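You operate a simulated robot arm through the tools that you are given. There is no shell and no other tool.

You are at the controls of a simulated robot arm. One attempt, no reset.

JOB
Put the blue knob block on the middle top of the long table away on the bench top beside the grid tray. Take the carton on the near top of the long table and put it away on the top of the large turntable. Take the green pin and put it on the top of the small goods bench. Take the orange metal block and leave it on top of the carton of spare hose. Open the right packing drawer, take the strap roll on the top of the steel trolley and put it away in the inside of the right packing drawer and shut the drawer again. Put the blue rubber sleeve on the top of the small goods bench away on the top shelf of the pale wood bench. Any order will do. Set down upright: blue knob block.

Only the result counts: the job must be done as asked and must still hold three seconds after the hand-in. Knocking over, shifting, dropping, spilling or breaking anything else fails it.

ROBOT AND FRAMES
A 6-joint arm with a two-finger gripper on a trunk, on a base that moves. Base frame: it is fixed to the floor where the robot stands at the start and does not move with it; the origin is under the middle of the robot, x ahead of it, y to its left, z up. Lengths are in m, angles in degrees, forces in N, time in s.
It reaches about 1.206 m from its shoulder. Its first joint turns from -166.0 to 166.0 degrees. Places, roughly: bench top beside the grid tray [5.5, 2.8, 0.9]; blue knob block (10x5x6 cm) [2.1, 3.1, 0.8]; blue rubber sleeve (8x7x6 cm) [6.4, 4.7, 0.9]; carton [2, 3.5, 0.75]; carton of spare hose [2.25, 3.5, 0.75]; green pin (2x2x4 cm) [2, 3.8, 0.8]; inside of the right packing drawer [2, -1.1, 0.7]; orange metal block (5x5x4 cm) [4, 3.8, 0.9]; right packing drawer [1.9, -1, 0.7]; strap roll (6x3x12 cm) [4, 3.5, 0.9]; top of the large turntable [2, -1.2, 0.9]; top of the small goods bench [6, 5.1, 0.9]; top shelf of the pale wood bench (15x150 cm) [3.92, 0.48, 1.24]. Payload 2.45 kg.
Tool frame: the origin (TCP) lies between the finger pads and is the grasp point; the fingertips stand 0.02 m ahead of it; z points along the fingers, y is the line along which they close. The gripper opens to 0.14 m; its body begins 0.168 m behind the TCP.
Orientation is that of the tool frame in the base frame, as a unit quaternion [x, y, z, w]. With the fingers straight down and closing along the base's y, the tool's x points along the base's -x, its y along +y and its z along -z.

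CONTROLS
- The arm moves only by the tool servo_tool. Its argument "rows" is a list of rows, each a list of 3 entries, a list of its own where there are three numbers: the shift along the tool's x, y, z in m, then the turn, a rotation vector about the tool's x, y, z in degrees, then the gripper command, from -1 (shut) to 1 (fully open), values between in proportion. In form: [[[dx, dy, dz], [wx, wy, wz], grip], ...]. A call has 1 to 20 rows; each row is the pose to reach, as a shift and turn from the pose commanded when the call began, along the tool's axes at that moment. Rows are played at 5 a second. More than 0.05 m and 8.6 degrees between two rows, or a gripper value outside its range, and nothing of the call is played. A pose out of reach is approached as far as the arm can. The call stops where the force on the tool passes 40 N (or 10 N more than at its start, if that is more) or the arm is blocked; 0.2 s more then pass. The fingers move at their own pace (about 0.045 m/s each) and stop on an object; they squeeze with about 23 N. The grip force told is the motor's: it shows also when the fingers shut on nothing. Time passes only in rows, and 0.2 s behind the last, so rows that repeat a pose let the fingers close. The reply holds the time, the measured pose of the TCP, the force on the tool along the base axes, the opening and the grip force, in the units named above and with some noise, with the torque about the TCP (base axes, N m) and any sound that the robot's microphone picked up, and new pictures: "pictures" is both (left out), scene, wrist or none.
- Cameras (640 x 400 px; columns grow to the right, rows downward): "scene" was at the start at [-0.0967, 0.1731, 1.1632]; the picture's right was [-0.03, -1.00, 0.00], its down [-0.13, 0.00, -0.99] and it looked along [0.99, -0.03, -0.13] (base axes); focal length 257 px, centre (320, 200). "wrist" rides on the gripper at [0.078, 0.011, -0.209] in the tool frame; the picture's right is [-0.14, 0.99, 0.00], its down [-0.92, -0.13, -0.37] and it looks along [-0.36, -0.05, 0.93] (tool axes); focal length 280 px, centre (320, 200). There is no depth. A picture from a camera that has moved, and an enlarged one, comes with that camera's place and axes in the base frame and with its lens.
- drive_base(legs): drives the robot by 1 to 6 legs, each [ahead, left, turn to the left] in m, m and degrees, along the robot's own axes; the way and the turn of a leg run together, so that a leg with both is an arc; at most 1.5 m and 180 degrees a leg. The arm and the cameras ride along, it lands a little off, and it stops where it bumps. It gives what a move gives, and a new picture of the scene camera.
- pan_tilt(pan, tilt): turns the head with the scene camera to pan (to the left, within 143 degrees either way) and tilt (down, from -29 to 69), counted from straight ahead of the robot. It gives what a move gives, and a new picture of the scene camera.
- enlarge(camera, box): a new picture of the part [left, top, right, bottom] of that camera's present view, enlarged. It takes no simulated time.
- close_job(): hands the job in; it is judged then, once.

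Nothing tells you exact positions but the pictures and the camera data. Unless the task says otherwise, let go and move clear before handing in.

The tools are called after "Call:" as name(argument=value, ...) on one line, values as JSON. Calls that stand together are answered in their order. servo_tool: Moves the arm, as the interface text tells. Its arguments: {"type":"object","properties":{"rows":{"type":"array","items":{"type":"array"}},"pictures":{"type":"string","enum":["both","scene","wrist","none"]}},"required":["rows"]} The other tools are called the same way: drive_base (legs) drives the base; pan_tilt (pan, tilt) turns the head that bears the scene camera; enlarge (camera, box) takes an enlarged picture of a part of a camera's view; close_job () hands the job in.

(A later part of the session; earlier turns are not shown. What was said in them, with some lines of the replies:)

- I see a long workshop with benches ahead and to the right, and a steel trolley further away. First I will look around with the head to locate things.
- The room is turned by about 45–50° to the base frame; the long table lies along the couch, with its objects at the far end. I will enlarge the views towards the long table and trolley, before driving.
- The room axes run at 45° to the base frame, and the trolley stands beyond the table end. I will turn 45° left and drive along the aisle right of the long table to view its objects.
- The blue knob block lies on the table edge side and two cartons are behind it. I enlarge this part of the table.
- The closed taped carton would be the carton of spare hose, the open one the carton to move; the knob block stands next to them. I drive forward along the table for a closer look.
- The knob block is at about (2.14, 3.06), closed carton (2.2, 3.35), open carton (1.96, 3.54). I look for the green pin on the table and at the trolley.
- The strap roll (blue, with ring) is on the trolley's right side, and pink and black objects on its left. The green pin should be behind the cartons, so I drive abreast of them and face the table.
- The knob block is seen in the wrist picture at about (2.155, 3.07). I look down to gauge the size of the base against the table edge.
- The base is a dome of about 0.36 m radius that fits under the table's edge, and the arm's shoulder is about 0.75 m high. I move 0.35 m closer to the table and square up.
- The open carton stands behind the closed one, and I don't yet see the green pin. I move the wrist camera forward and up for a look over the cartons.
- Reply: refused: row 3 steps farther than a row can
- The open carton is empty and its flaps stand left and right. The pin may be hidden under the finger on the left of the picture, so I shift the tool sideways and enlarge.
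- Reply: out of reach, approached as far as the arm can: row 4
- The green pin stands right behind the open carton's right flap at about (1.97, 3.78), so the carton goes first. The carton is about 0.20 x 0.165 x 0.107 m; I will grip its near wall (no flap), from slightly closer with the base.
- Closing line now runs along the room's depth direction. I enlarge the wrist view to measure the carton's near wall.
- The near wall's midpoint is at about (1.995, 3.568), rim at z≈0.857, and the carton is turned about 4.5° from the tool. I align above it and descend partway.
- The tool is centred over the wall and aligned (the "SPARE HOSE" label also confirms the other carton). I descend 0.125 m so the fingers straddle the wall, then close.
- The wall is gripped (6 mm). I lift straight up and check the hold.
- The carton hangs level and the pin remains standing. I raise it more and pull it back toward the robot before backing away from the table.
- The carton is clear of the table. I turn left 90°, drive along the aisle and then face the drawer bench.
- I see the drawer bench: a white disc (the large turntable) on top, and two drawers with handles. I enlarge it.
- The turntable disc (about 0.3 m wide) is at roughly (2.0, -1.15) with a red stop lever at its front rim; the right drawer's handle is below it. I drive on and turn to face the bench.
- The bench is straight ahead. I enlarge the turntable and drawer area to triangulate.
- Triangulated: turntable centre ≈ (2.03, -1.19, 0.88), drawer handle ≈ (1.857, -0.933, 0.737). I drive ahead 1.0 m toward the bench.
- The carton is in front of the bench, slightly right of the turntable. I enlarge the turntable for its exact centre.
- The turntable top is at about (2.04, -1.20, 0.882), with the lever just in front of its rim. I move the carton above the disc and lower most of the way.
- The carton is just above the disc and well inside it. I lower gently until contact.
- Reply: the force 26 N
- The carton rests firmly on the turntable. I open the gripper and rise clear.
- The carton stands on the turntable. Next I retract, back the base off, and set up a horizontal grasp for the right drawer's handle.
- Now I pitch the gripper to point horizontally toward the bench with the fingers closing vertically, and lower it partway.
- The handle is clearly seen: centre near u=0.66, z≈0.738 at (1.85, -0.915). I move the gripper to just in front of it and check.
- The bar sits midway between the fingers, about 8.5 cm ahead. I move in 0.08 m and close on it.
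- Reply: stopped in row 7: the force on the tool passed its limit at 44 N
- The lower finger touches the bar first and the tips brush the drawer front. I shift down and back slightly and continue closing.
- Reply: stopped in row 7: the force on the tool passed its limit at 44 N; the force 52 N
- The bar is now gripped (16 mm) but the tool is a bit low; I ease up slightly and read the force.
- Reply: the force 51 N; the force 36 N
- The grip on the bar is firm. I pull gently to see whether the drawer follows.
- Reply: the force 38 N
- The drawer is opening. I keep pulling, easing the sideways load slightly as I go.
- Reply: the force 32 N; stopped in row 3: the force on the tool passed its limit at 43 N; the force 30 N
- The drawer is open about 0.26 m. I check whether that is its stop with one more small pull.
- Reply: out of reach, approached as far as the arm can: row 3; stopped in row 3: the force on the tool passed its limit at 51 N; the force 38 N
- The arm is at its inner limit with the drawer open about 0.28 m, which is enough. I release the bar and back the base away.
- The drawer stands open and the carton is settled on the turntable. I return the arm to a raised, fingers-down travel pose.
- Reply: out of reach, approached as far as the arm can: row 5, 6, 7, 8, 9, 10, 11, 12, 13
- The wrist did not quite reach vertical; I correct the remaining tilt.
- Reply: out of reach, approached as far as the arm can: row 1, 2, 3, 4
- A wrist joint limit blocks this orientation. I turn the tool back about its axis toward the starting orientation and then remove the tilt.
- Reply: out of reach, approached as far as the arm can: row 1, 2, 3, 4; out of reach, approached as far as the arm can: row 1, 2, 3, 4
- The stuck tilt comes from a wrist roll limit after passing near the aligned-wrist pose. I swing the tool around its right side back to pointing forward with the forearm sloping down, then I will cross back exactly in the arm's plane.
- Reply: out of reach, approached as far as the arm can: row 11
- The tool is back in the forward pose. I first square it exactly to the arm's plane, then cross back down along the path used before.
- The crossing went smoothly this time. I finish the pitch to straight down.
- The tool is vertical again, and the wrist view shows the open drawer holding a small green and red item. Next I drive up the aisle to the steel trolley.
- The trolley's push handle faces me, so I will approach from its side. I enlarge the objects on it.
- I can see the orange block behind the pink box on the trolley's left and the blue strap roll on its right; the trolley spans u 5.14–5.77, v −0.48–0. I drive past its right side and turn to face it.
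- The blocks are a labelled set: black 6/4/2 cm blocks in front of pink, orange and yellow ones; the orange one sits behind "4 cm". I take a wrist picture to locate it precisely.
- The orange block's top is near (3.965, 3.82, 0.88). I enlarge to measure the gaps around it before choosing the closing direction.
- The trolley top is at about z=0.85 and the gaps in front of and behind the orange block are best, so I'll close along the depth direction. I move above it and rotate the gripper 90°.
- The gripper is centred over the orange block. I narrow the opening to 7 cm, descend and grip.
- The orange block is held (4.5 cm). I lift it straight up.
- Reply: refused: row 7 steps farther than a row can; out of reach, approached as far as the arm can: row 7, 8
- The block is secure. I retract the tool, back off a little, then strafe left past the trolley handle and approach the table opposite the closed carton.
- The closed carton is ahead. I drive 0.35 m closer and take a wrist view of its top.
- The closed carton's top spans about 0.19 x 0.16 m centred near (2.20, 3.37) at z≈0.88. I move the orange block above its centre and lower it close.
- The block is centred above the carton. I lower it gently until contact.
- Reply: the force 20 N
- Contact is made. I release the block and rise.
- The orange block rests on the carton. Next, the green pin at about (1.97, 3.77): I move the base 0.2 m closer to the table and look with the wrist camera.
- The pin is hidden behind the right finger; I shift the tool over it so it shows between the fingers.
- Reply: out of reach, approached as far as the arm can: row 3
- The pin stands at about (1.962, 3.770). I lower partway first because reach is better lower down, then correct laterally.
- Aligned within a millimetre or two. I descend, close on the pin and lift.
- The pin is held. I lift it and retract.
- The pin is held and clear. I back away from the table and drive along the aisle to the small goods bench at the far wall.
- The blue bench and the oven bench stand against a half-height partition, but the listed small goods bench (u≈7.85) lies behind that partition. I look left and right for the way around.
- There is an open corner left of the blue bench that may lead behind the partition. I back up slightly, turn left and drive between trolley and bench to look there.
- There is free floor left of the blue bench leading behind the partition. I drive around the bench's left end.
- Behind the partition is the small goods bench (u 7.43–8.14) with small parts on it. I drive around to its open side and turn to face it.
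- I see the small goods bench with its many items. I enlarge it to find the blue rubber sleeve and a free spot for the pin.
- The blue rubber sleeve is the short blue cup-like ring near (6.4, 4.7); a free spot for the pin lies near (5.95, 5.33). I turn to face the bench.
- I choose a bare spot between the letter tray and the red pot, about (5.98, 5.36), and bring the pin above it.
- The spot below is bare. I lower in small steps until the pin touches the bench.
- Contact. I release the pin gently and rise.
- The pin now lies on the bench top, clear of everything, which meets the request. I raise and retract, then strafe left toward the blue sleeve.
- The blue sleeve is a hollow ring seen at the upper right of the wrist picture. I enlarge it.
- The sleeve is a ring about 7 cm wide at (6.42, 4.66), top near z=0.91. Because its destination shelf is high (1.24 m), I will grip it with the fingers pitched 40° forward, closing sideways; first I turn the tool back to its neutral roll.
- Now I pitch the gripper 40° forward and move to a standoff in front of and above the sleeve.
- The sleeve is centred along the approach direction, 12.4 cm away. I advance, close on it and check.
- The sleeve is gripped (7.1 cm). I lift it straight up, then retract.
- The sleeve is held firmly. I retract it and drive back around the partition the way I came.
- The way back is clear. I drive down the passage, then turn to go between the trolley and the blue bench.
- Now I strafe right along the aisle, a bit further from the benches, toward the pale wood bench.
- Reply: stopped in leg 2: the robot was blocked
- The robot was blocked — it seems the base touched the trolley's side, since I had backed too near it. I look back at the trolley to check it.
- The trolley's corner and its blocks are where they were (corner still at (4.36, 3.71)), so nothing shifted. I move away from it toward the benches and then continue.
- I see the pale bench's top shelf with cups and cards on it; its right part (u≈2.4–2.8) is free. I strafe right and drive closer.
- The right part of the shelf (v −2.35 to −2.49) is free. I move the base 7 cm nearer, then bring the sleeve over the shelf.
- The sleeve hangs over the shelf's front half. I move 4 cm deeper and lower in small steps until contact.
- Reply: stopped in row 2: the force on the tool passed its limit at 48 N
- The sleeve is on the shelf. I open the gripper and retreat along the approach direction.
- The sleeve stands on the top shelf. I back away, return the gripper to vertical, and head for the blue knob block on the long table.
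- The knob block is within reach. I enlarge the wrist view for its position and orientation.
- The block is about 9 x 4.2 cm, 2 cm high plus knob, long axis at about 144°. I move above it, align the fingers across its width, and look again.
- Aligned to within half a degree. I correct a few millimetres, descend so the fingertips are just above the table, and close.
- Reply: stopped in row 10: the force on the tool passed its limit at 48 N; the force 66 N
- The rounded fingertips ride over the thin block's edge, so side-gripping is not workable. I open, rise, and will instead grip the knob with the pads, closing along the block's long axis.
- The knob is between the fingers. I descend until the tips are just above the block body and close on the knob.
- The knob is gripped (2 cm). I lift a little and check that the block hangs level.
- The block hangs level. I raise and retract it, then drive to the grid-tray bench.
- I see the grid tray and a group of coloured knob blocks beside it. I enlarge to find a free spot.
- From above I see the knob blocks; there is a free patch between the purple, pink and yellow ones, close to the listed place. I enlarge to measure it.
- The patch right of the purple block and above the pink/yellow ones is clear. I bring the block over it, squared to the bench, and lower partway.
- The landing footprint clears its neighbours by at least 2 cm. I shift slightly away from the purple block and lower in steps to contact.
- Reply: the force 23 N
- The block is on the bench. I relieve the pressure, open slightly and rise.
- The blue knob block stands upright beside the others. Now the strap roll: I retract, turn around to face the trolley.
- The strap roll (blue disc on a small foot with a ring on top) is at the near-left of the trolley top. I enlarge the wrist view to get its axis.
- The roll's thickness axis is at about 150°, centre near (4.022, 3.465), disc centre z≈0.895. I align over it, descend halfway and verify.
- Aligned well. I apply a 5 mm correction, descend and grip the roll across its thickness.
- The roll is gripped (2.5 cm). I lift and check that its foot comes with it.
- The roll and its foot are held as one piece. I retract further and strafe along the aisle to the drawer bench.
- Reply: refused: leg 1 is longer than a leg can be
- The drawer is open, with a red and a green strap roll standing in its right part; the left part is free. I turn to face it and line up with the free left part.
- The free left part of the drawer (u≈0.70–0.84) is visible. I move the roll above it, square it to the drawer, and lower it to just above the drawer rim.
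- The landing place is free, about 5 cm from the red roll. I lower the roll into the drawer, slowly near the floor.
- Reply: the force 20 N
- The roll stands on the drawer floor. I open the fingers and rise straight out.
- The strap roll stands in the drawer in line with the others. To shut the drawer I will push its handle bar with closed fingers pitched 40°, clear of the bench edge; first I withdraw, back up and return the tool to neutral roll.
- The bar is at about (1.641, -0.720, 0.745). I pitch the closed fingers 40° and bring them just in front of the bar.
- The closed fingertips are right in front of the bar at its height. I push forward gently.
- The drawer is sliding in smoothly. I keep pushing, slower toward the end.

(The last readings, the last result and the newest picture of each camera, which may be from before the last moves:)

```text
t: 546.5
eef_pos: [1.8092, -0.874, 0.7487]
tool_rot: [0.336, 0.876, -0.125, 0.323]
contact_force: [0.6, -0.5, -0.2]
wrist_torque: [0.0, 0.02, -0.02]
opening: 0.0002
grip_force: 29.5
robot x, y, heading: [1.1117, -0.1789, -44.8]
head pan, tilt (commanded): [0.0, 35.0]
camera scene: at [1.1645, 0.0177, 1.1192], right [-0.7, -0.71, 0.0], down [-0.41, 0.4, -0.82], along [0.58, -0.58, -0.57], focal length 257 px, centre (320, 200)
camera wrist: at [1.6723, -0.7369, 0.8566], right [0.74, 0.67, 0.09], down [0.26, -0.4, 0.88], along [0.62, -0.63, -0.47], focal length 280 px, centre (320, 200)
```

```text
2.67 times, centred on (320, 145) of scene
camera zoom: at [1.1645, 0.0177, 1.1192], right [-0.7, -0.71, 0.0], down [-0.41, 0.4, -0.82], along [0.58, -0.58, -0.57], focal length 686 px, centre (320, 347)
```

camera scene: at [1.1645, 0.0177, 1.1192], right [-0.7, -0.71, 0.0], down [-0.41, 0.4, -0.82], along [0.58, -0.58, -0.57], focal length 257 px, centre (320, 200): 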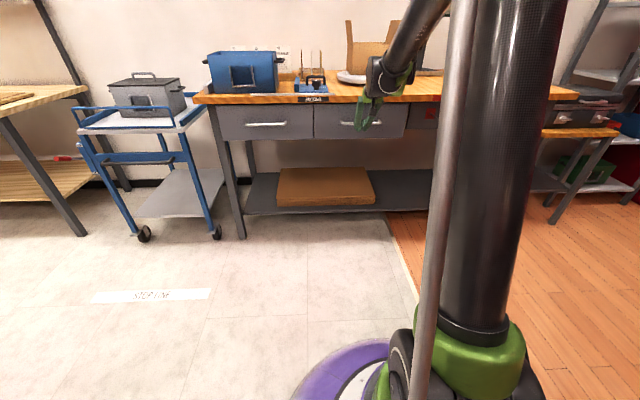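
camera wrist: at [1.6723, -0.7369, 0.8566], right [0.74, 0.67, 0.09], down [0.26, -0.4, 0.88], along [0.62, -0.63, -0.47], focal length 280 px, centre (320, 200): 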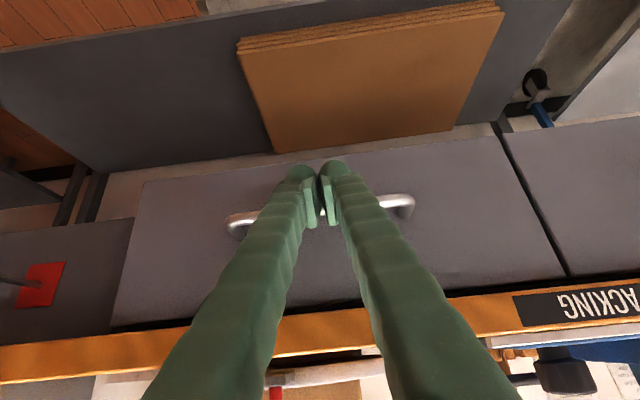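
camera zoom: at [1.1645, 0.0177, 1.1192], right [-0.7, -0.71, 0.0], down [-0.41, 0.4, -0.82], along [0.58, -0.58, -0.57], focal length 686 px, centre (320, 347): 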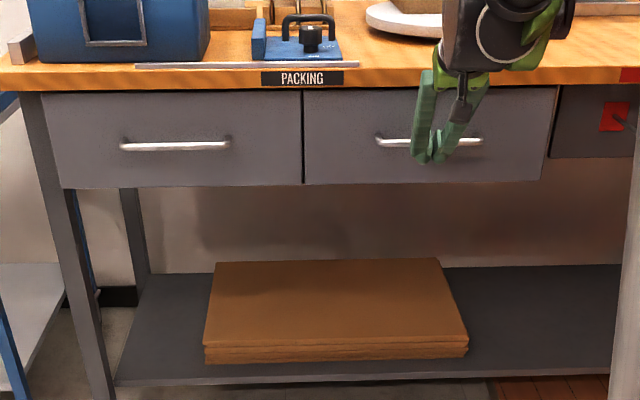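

Almost closed. I push the last centimetres in small steps until it meets the stop.

Call:
servo_tool(rows=[[[-0.0046, 0, 0.0039], [0, 0, 0], -1], [[-0.0091, -0.0001, 0.0078], [0, 0, 0], -1], [[-0.0137, -0.0001, 0.0117], [0, 0, 0], -1], [[-0.0182, -0.0001, 0.0156], [0, 0, 0], -1], [[-0.0228, -0.0002, 0.0195], [0, 0, 0], -1]], pictures="none")

Call:
enlarge(camera="scene", box=[200, 70, 440, 220])

```text
t: 547.0
eef_pos: [1.8141, -0.8778, 0.7498]
tool_rot: [0.335, 0.877, -0.123, 0.322]
contact_force: [-9.1, 8.2, 10.1]
wrist_torque: [-0.14, -0.12, -0.01]
opening: 0.0065
grip_force: 29.1
robot x, y, heading: [1.1136, -0.1814, -44.8]
head pan, tilt (commanded): [0.0, 35.0]
stopped in row 2: the force on the tool passed its limit at 50 N (the readings are from after the stop); the commanded pose is now the measured one
```

```text
2.67 times, centred on (320, 145) of scene
camera zoom: at [1.1635, 0.0187, 1.1192], right [-0.7, -0.71, 0.0], down [-0.41, 0.4, -0.82], along [0.58, -0.58, -0.57], focal length 686 px, centre (320, 347)
```

zoom: 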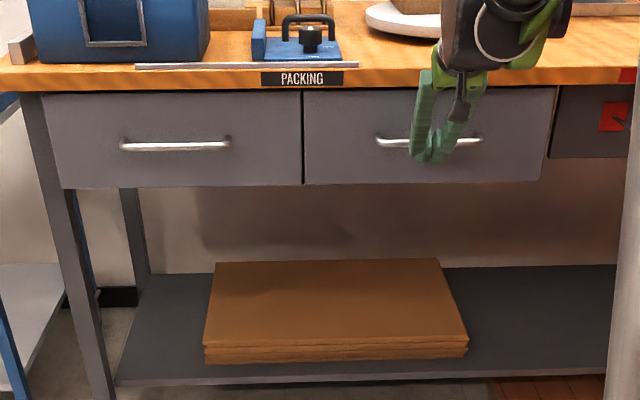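

The push met a firm stop. I withdraw and inspect whether the drawer front is flush with its neighbour.

Call:
servo_tool(rows=[[[0.0152, 0, -0.013], [0, 0, 0], -1], [[0.038, 0, -0.0325], [0, 0, 0], -1], [[0.0684, 0, -0.0585], [0, 0, 0], -1], [[0.095, 0, -0.083], [0, 0, 0], -1], [[0.12, 0, -0.11], [0, 0, 0], -1], [[0.14, 0, -0.14], [0, 0, 0], -1], [[0.15, 0, -0.17], [0, 0, 0], -1]], pictures="both")

Call:
enlarge(camera="scene", box=[200, 70, 440, 220])

Call:
enlarge(camera="wrist", box=[300, 180, 640, 392])

```text
t: 548.6
eef_pos: [1.6475, -0.7286, 0.7813]
tool_rot: [0.335, 0.877, -0.124, 0.321]
contact_force: [0.0, -0.1, 0.2]
wrist_torque: [0.01, 0.04, 0.03]
opening: 0.0
grip_force: 28.8
robot x, y, heading: [1.1118, -0.1807, -45.0]
head pan, tilt (commanded): [0.0, 35.0]
camera scene: at [1.1642, 0.018, 1.1193], right [-0.7, -0.71, 0.0], down [-0.41, 0.4, -0.82], along [0.58, -0.58, -0.57], focal length 257 px, centre (320, 200)
camera wrist: at [1.5099, -0.5919, 0.8884], right [0.74, 0.67, 0.09], down [0.26, -0.4, 0.88], along [0.62, -0.63, -0.47], focal length 280 px, centre (320, 200)
```

scene: 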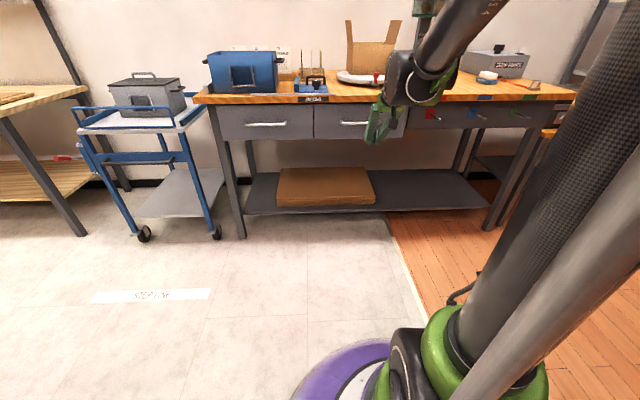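
wrist: 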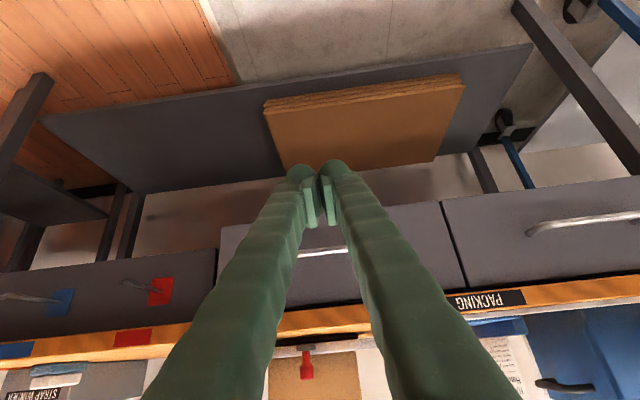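

```text
2.67 times, centred on (320, 145) of scene
camera zoom: at [1.1642, 0.018, 1.1193], right [-0.7, -0.71, 0.0], down [-0.41, 0.4, -0.82], along [0.58, -0.58, -0.57], focal length 686 px, centre (320, 347)
```

zoom: 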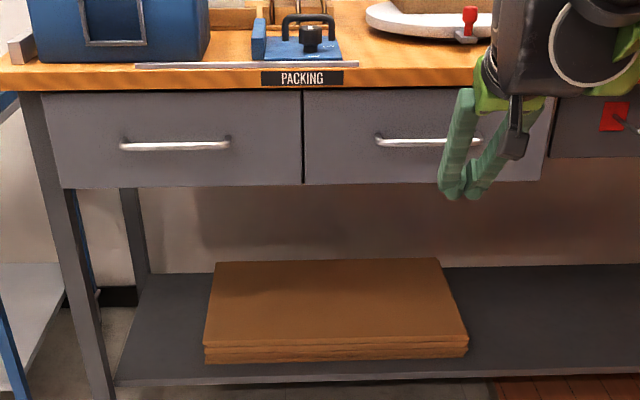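

```text
1.88 times, centred on (470, 286) of wrist
camera zoom: at [1.5099, -0.5919, 0.8884], right [0.74, 0.67, 0.09], down [0.26, -0.4, 0.88], along [0.62, -0.63, -0.47], focal length 528 px, centre (38, 38)
```

zoom: 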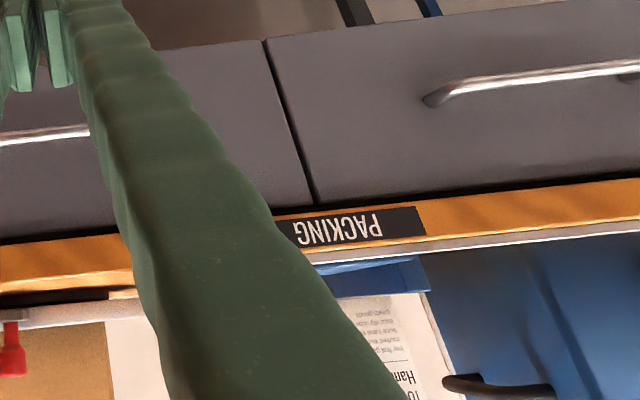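

The right drawer front is flush with its neighbour, so it is shut. I raise the arm back to a vertical travel pose, then I will double-check the remaining items before handing in.

Call:
servo_tool(rows=[[[-0.015, 0, -0.033], [0, 4, 0], -1], [[-0.03, 0, -0.066], [0, 8, 0], -1], [[-0.0455, 0, -0.0993], [0, 12, 0], -1], [[-0.0606, 0, -0.1324], [0, 16, 0], -1], [[-0.0758, 0, -0.1655], [0, 20, 0], -1], [[-0.0909, 0, -0.1986], [0, 24, 0], -1], [[-0.106, 0, -0.2317], [0, 28, 0], -1], [[-0.1212, 0, -0.2648], [0, 32, 0], -0.5], [[-0.1364, 0, -0.298], [0, 36, 0], 0], [[-0.1515, 0, -0.331], [0, 40, 0], 0]], pictures="none")

Call:
drive_base(legs=[[-0.15, 0, 0]])

Call:
enlarge(camera="scene", box=[200, 60, 480, 235])

```text
t: 550.8
eef_pos: [1.5759, -0.6623, 1.1322]
tool_rot: [0.359, 0.933, -0.002, 0.001]
contact_force: [-0.7, -0.3, 0.8]
wrist_torque: [-0.05, -0.02, 0.01]
opening: 0.0684
grip_force: 0.0
robot x, y, heading: [1.1162, -0.1805, -44.8]
head pan, tilt (commanded): [0.0, 35.0]
```

```text
t: 552.2
eef_pos: [1.4699, -0.5568, 1.1315]
tool_rot: [0.358, 0.934, -0.002, 0.002]
contact_force: [-0.1, -0.6, -0.4]
wrist_torque: [0.0, 0.04, 0.01]
opening: 0.07
grip_force: 0.0
robot x, y, heading: [1.0052, -0.0757, -44.5]
head pan, tilt (commanded): [0.0, 35.0]
camera scene: at [1.0565, 0.1247, 1.1192], right [-0.7, -0.71, 0.0], down [-0.41, 0.4, -0.82], along [0.58, -0.58, -0.57], focal length 257 px, centre (320, 200)
```

scene: 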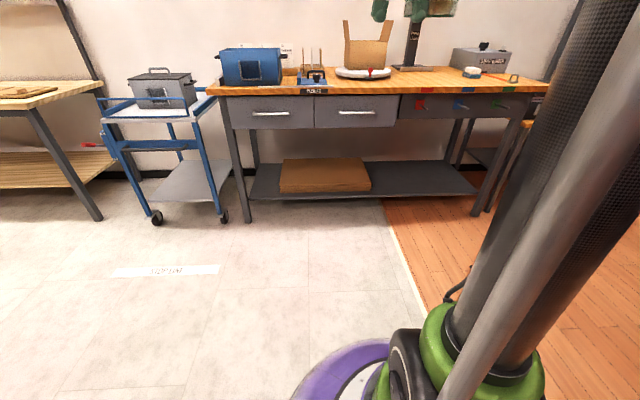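

```text
2.29 times, centred on (340, 148) of scene
camera zoom: at [1.0565, 0.1247, 1.1192], right [-0.7, -0.71, 0.0], down [-0.41, 0.4, -0.82], along [0.58, -0.58, -0.57], focal length 588 px, centre (274, 320)
```

zoom: 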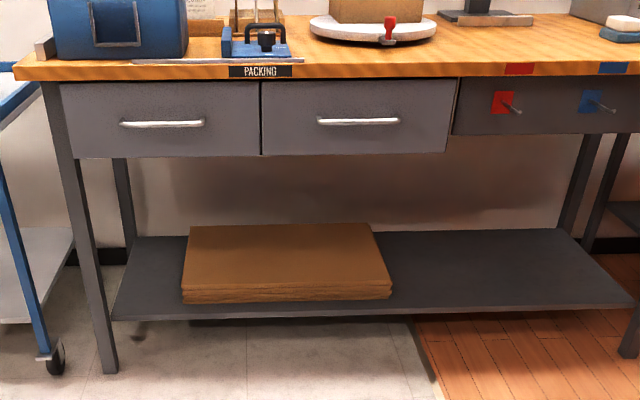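

The drawer is shut and flush, with carton and turntable in place. To be sure the released pin has not rolled away, I drive back toward the small goods bench to look over the partition with the wrist camera.

Call:
drive_base(legs=[[0, 0, 89.5], [1.3, -0.28, 0], [1.4, 0, 0]])

Call:
pan_tilt(pan=0, tilt=15)

Call:
pan_tilt(pan=-70, tilt=5)

```text
t: 569.0
eef_pos: [3.5459, 2.0717, 1.1315]
tool_rot: [-0.406, 0.914, 0.0, 0.003]
contact_force: [-0.6, -0.5, 0.8]
wrist_torque: [-0.02, -0.01, -0.03]
opening: 0.0699
grip_force: 0.1
robot x, y, heading: [3.0599, 1.6079, 45.2]
head pan, tilt (commanded): [0.0, 35.0]
camera scene: at [2.8658, 1.6605, 1.1192], right [0.71, -0.7, 0.0], down [-0.4, -0.41, -0.82], along [0.58, 0.58, -0.57], focal length 257 px, centre (320, 200)
```

scene: 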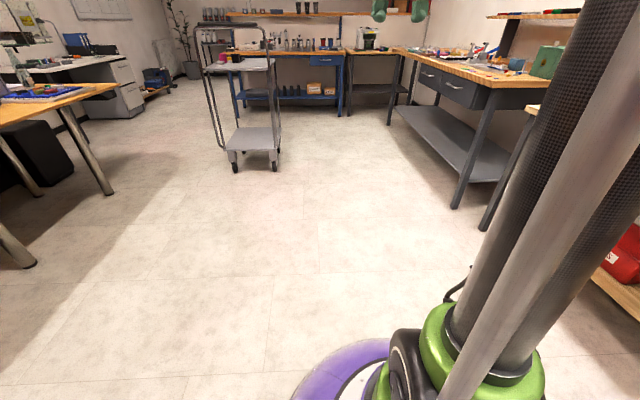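

```text
t: 569.8
eef_pos: [3.5457, 2.0707, 1.1307]
tool_rot: [-0.406, 0.914, 0.0, 0.003]
contact_force: [-0.4, -0.3, 0.3]
wrist_torque: [0.0, 0.0, 0.02]
opening: 0.0701
grip_force: 0.0
robot x, y, heading: [3.0621, 1.6068, 45.2]
head pan, tilt (commanded): [0.0, 15.0]
camera scene: at [2.8695, 1.6643, 1.1512], right [0.71, -0.7, 0.0], down [-0.18, -0.18, -0.97], along [0.68, 0.69, -0.26], focal length 257 px, centre (320, 200)
```

scene: 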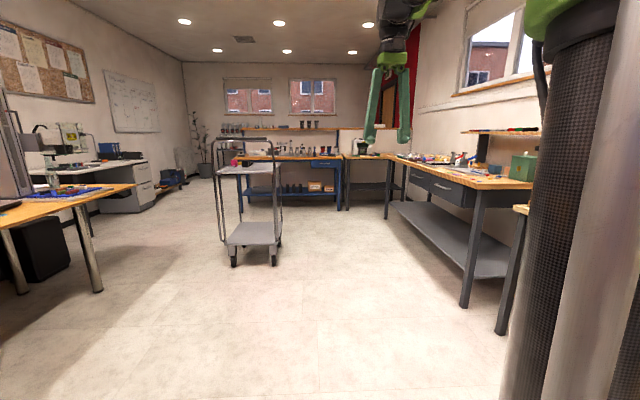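

```text
t: 571.2
eef_pos: [3.5449, 2.0727, 1.1314]
tool_rot: [-0.405, 0.914, 0.001, 0.003]
contact_force: [0.0, -0.2, -0.5]
wrist_torque: [0.01, 0.0, 0.01]
opening: 0.07
grip_force: 0.0
robot x, y, heading: [3.0611, 1.6101, 45.2]
head pan, tilt (commanded): [-70.0, 5.0]
camera scene: at [2.8871, 1.5596, 1.1674], right [-0.42, -0.91, 0.0], down [-0.08, 0.04, -1.0], along [0.9, -0.42, -0.09], focal length 257 px, centre (320, 200)
```

scene: 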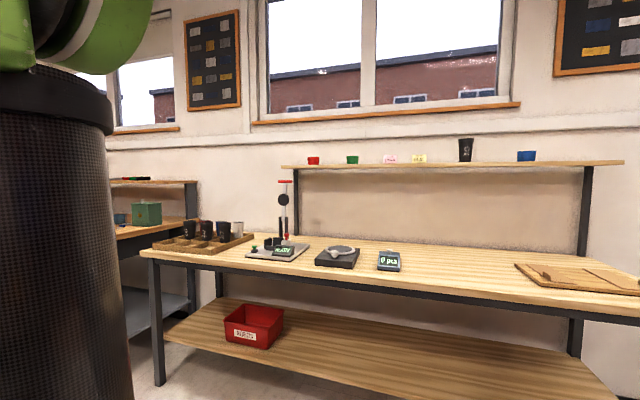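

The sleeve is in place on the shelf. I continue to the blue bench.

Call:
drive_base(legs=[[1.45, 0, 0], [1.48, 0, 0]])

Call:
servo_tool(rows=[[[0, 0, -0.04], [0, 0, 0], 0], [[0, 0, -0.08], [0, -4, 0], 0], [[-0.01, 0, -0.12], [0, -8, 0], 0], [[-0.02, 0, -0.16], [0, -12, 0], 0], [[-0.03, 0, -0.2], [0, -16, 0], 0], [[-0.04, 0, -0.23], [0, -20, 0], 0], [[-0.06, 0, -0.26], [0, -24, 0], 0], [[-0.08, 0, -0.28], [0, -28, 0], 0], [[-0.1, 0, -0.3], [0, -32, 0], 0], [[-0.12, 0, -0.32], [0, -36, 0], 0], [[-0.14, 0, -0.33], [0, -40, 0], 0]], pictures="wrist")

```text
t: 585.3
eef_pos: [5.597, 4.1535, 1.1307]
tool_rot: [-0.405, 0.915, 0.0, 0.003]
contact_force: [0.3, 0.2, -0.3]
wrist_torque: [-0.02, 0.0, 0.02]
opening: 0.07
grip_force: 0.0
robot x, y, heading: [5.1082, 3.6953, 45.0]
head pan, tilt (commanded): [-70.0, 5.0]
camera scene: at [4.9367, 3.644, 1.1675], right [-0.42, -0.91, 0.0], down [-0.08, 0.04, -1.0], along [0.9, -0.42, -0.09], focal length 257 px, centre (320, 200)
```

scene: 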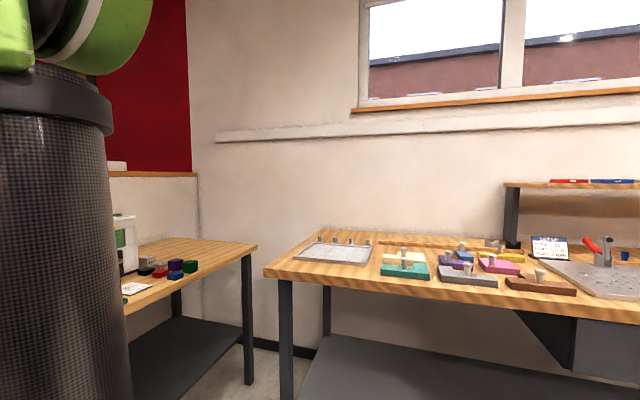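

```text
t: 587.7
eef_pos: [5.6875, 4.2569, 1.4618]
tool_rot: [-0.38, 0.858, 0.138, 0.316]
contact_force: [0.1, 0.4, -0.6]
wrist_torque: [-0.03, 0.03, -0.03]
opening: 0.0699
grip_force: 0.0
robot x, y, heading: [5.1064, 3.692, 45.2]
head pan, tilt (commanded): [-70.0, 5.0]
camera wrist: at [5.5495, 4.1184, 1.5696], right [-0.66, 0.74, 0.09], down [0.4, 0.26, 0.88], along [0.63, 0.62, -0.47], focal length 280 px, centre (320, 200)
```

wrist: 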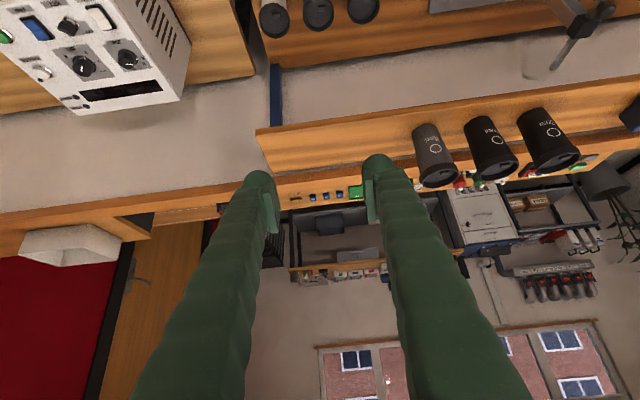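

The wrist camera sees over the partition. I strafe left so the spot of the pin comes into view between the cups.

Call:
drive_base(legs=[[0.05, 0.0, 0], [0, 0.72, 0]])

Call:
servo_tool(rows=[[[-0.02, 0, -0.02], [0, 0, 0], 0], [[-0.04, 0, -0.035], [0, 0, 0], 0]], pictures="wrist")

Call:
enlarge(camera="wrist", box=[220, 130, 460, 280])

```text
t: 592.2
eef_pos: [5.2078, 4.8019, 1.4615]
tool_rot: [-0.385, 0.856, 0.141, 0.314]
contact_force: [-0.4, -0.3, 0.0]
wrist_torque: [0.0, 0.03, -0.04]
opening: 0.0701
grip_force: 0.2
robot x, y, heading: [4.6329, 4.2276, 45.8]
head pan, tilt (commanded): [-70.0, 5.0]
camera scene: at [4.4636, 4.1799, 1.1675], right [-0.41, -0.91, 0.0], down [-0.08, 0.04, -1.0], along [0.91, -0.41, -0.09], focal length 257 px, centre (320, 200)
```

scene: 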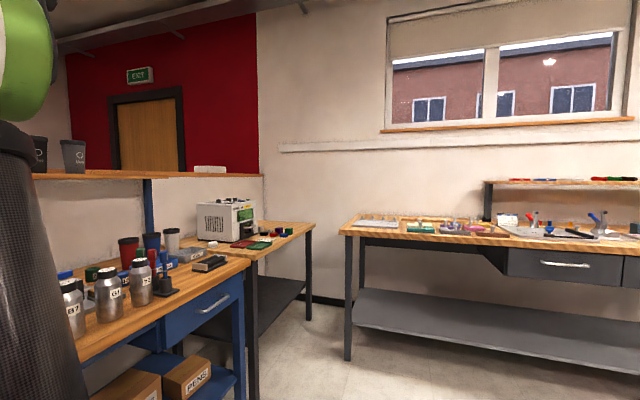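

```text
t: 592.8
eef_pos: [5.2026, 4.798, 1.4796]
tool_rot: [-0.385, 0.856, 0.141, 0.315]
contact_force: [0.3, 0.3, -0.9]
wrist_torque: [-0.01, -0.02, -0.02]
opening: 0.0698
grip_force: 0.0
out of reach, approached as far as the arm can: row 1, 2
robot x, y, heading: [4.6396, 4.2325, 45.6]
head pan, tilt (commanded): [-70.0, 5.0]
camera wrist: at [5.0646, 4.6584, 1.5868], right [-0.67, 0.74, 0.09], down [0.4, 0.26, 0.88], along [0.62, 0.62, -0.47], focal length 280 px, centre (320, 200)
```

wrist: 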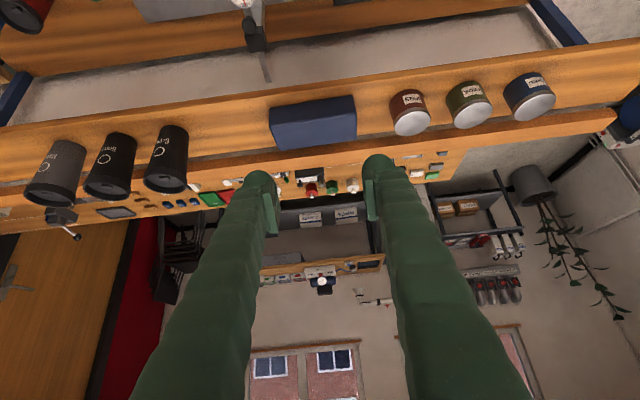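

```text
2.67 times, centred on (340, 205) of wrist
camera zoom: at [5.0646, 4.6584, 1.5868], right [-0.67, 0.74, 0.09], down [0.4, 0.26, 0.88], along [0.62, 0.62, -0.47], focal length 748 px, centre (267, 187)
```

zoom: 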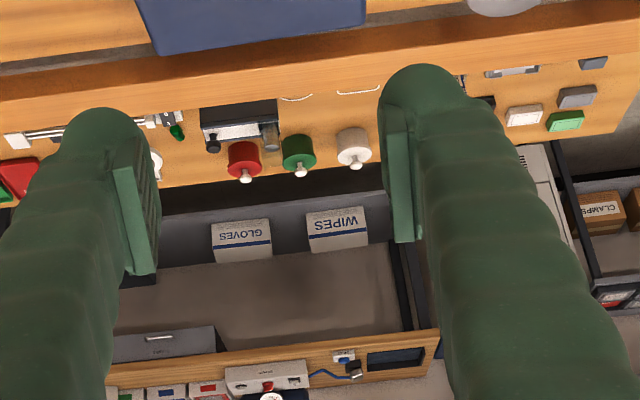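

The wrist view shows the green pin still lying where I left it on the small goods bench. The knob block, sleeve, carton, orange block and shut drawer have also been seen in place, and the gripper is empty and clear, so I hand the job in.

Call:
close_job()

```text
The job is handed in.
```

I finished all six tasks and handed the job in. The result hasn't come back, so whether it passed is not yet known.

| Item | Where it is now |
|---|---|
| Blue knob block | Standing upright on the bench top beside the grid tray, among the other knob blocks and not touching them |
| Carton | On the large turntable, possibly a few centimetres off centre |
| Green pin | On the small goods bench. It tipped over when I let go, so it is lying on its side. I checked again at the end and it had not moved |
| Orange metal block | On top of the carton of spare hose |
| Strap roll | Standing inside the right packing drawer, next to the red and green rolls. The drawer is shut and flush with its neighbour |
| Blue rubber sleeve | On the top shelf of the pale wood bench |

- **Trolley bump:** the robot's base bumped the side of the steel trolley once while driving. I checked straight away: the trolley's corner and the blocks on it were where they had been before, within a few millimetres.
- **Inside the drawer:** I couldn't see in once it was shut, so I can't confirm the rolls stayed standing as it closed.
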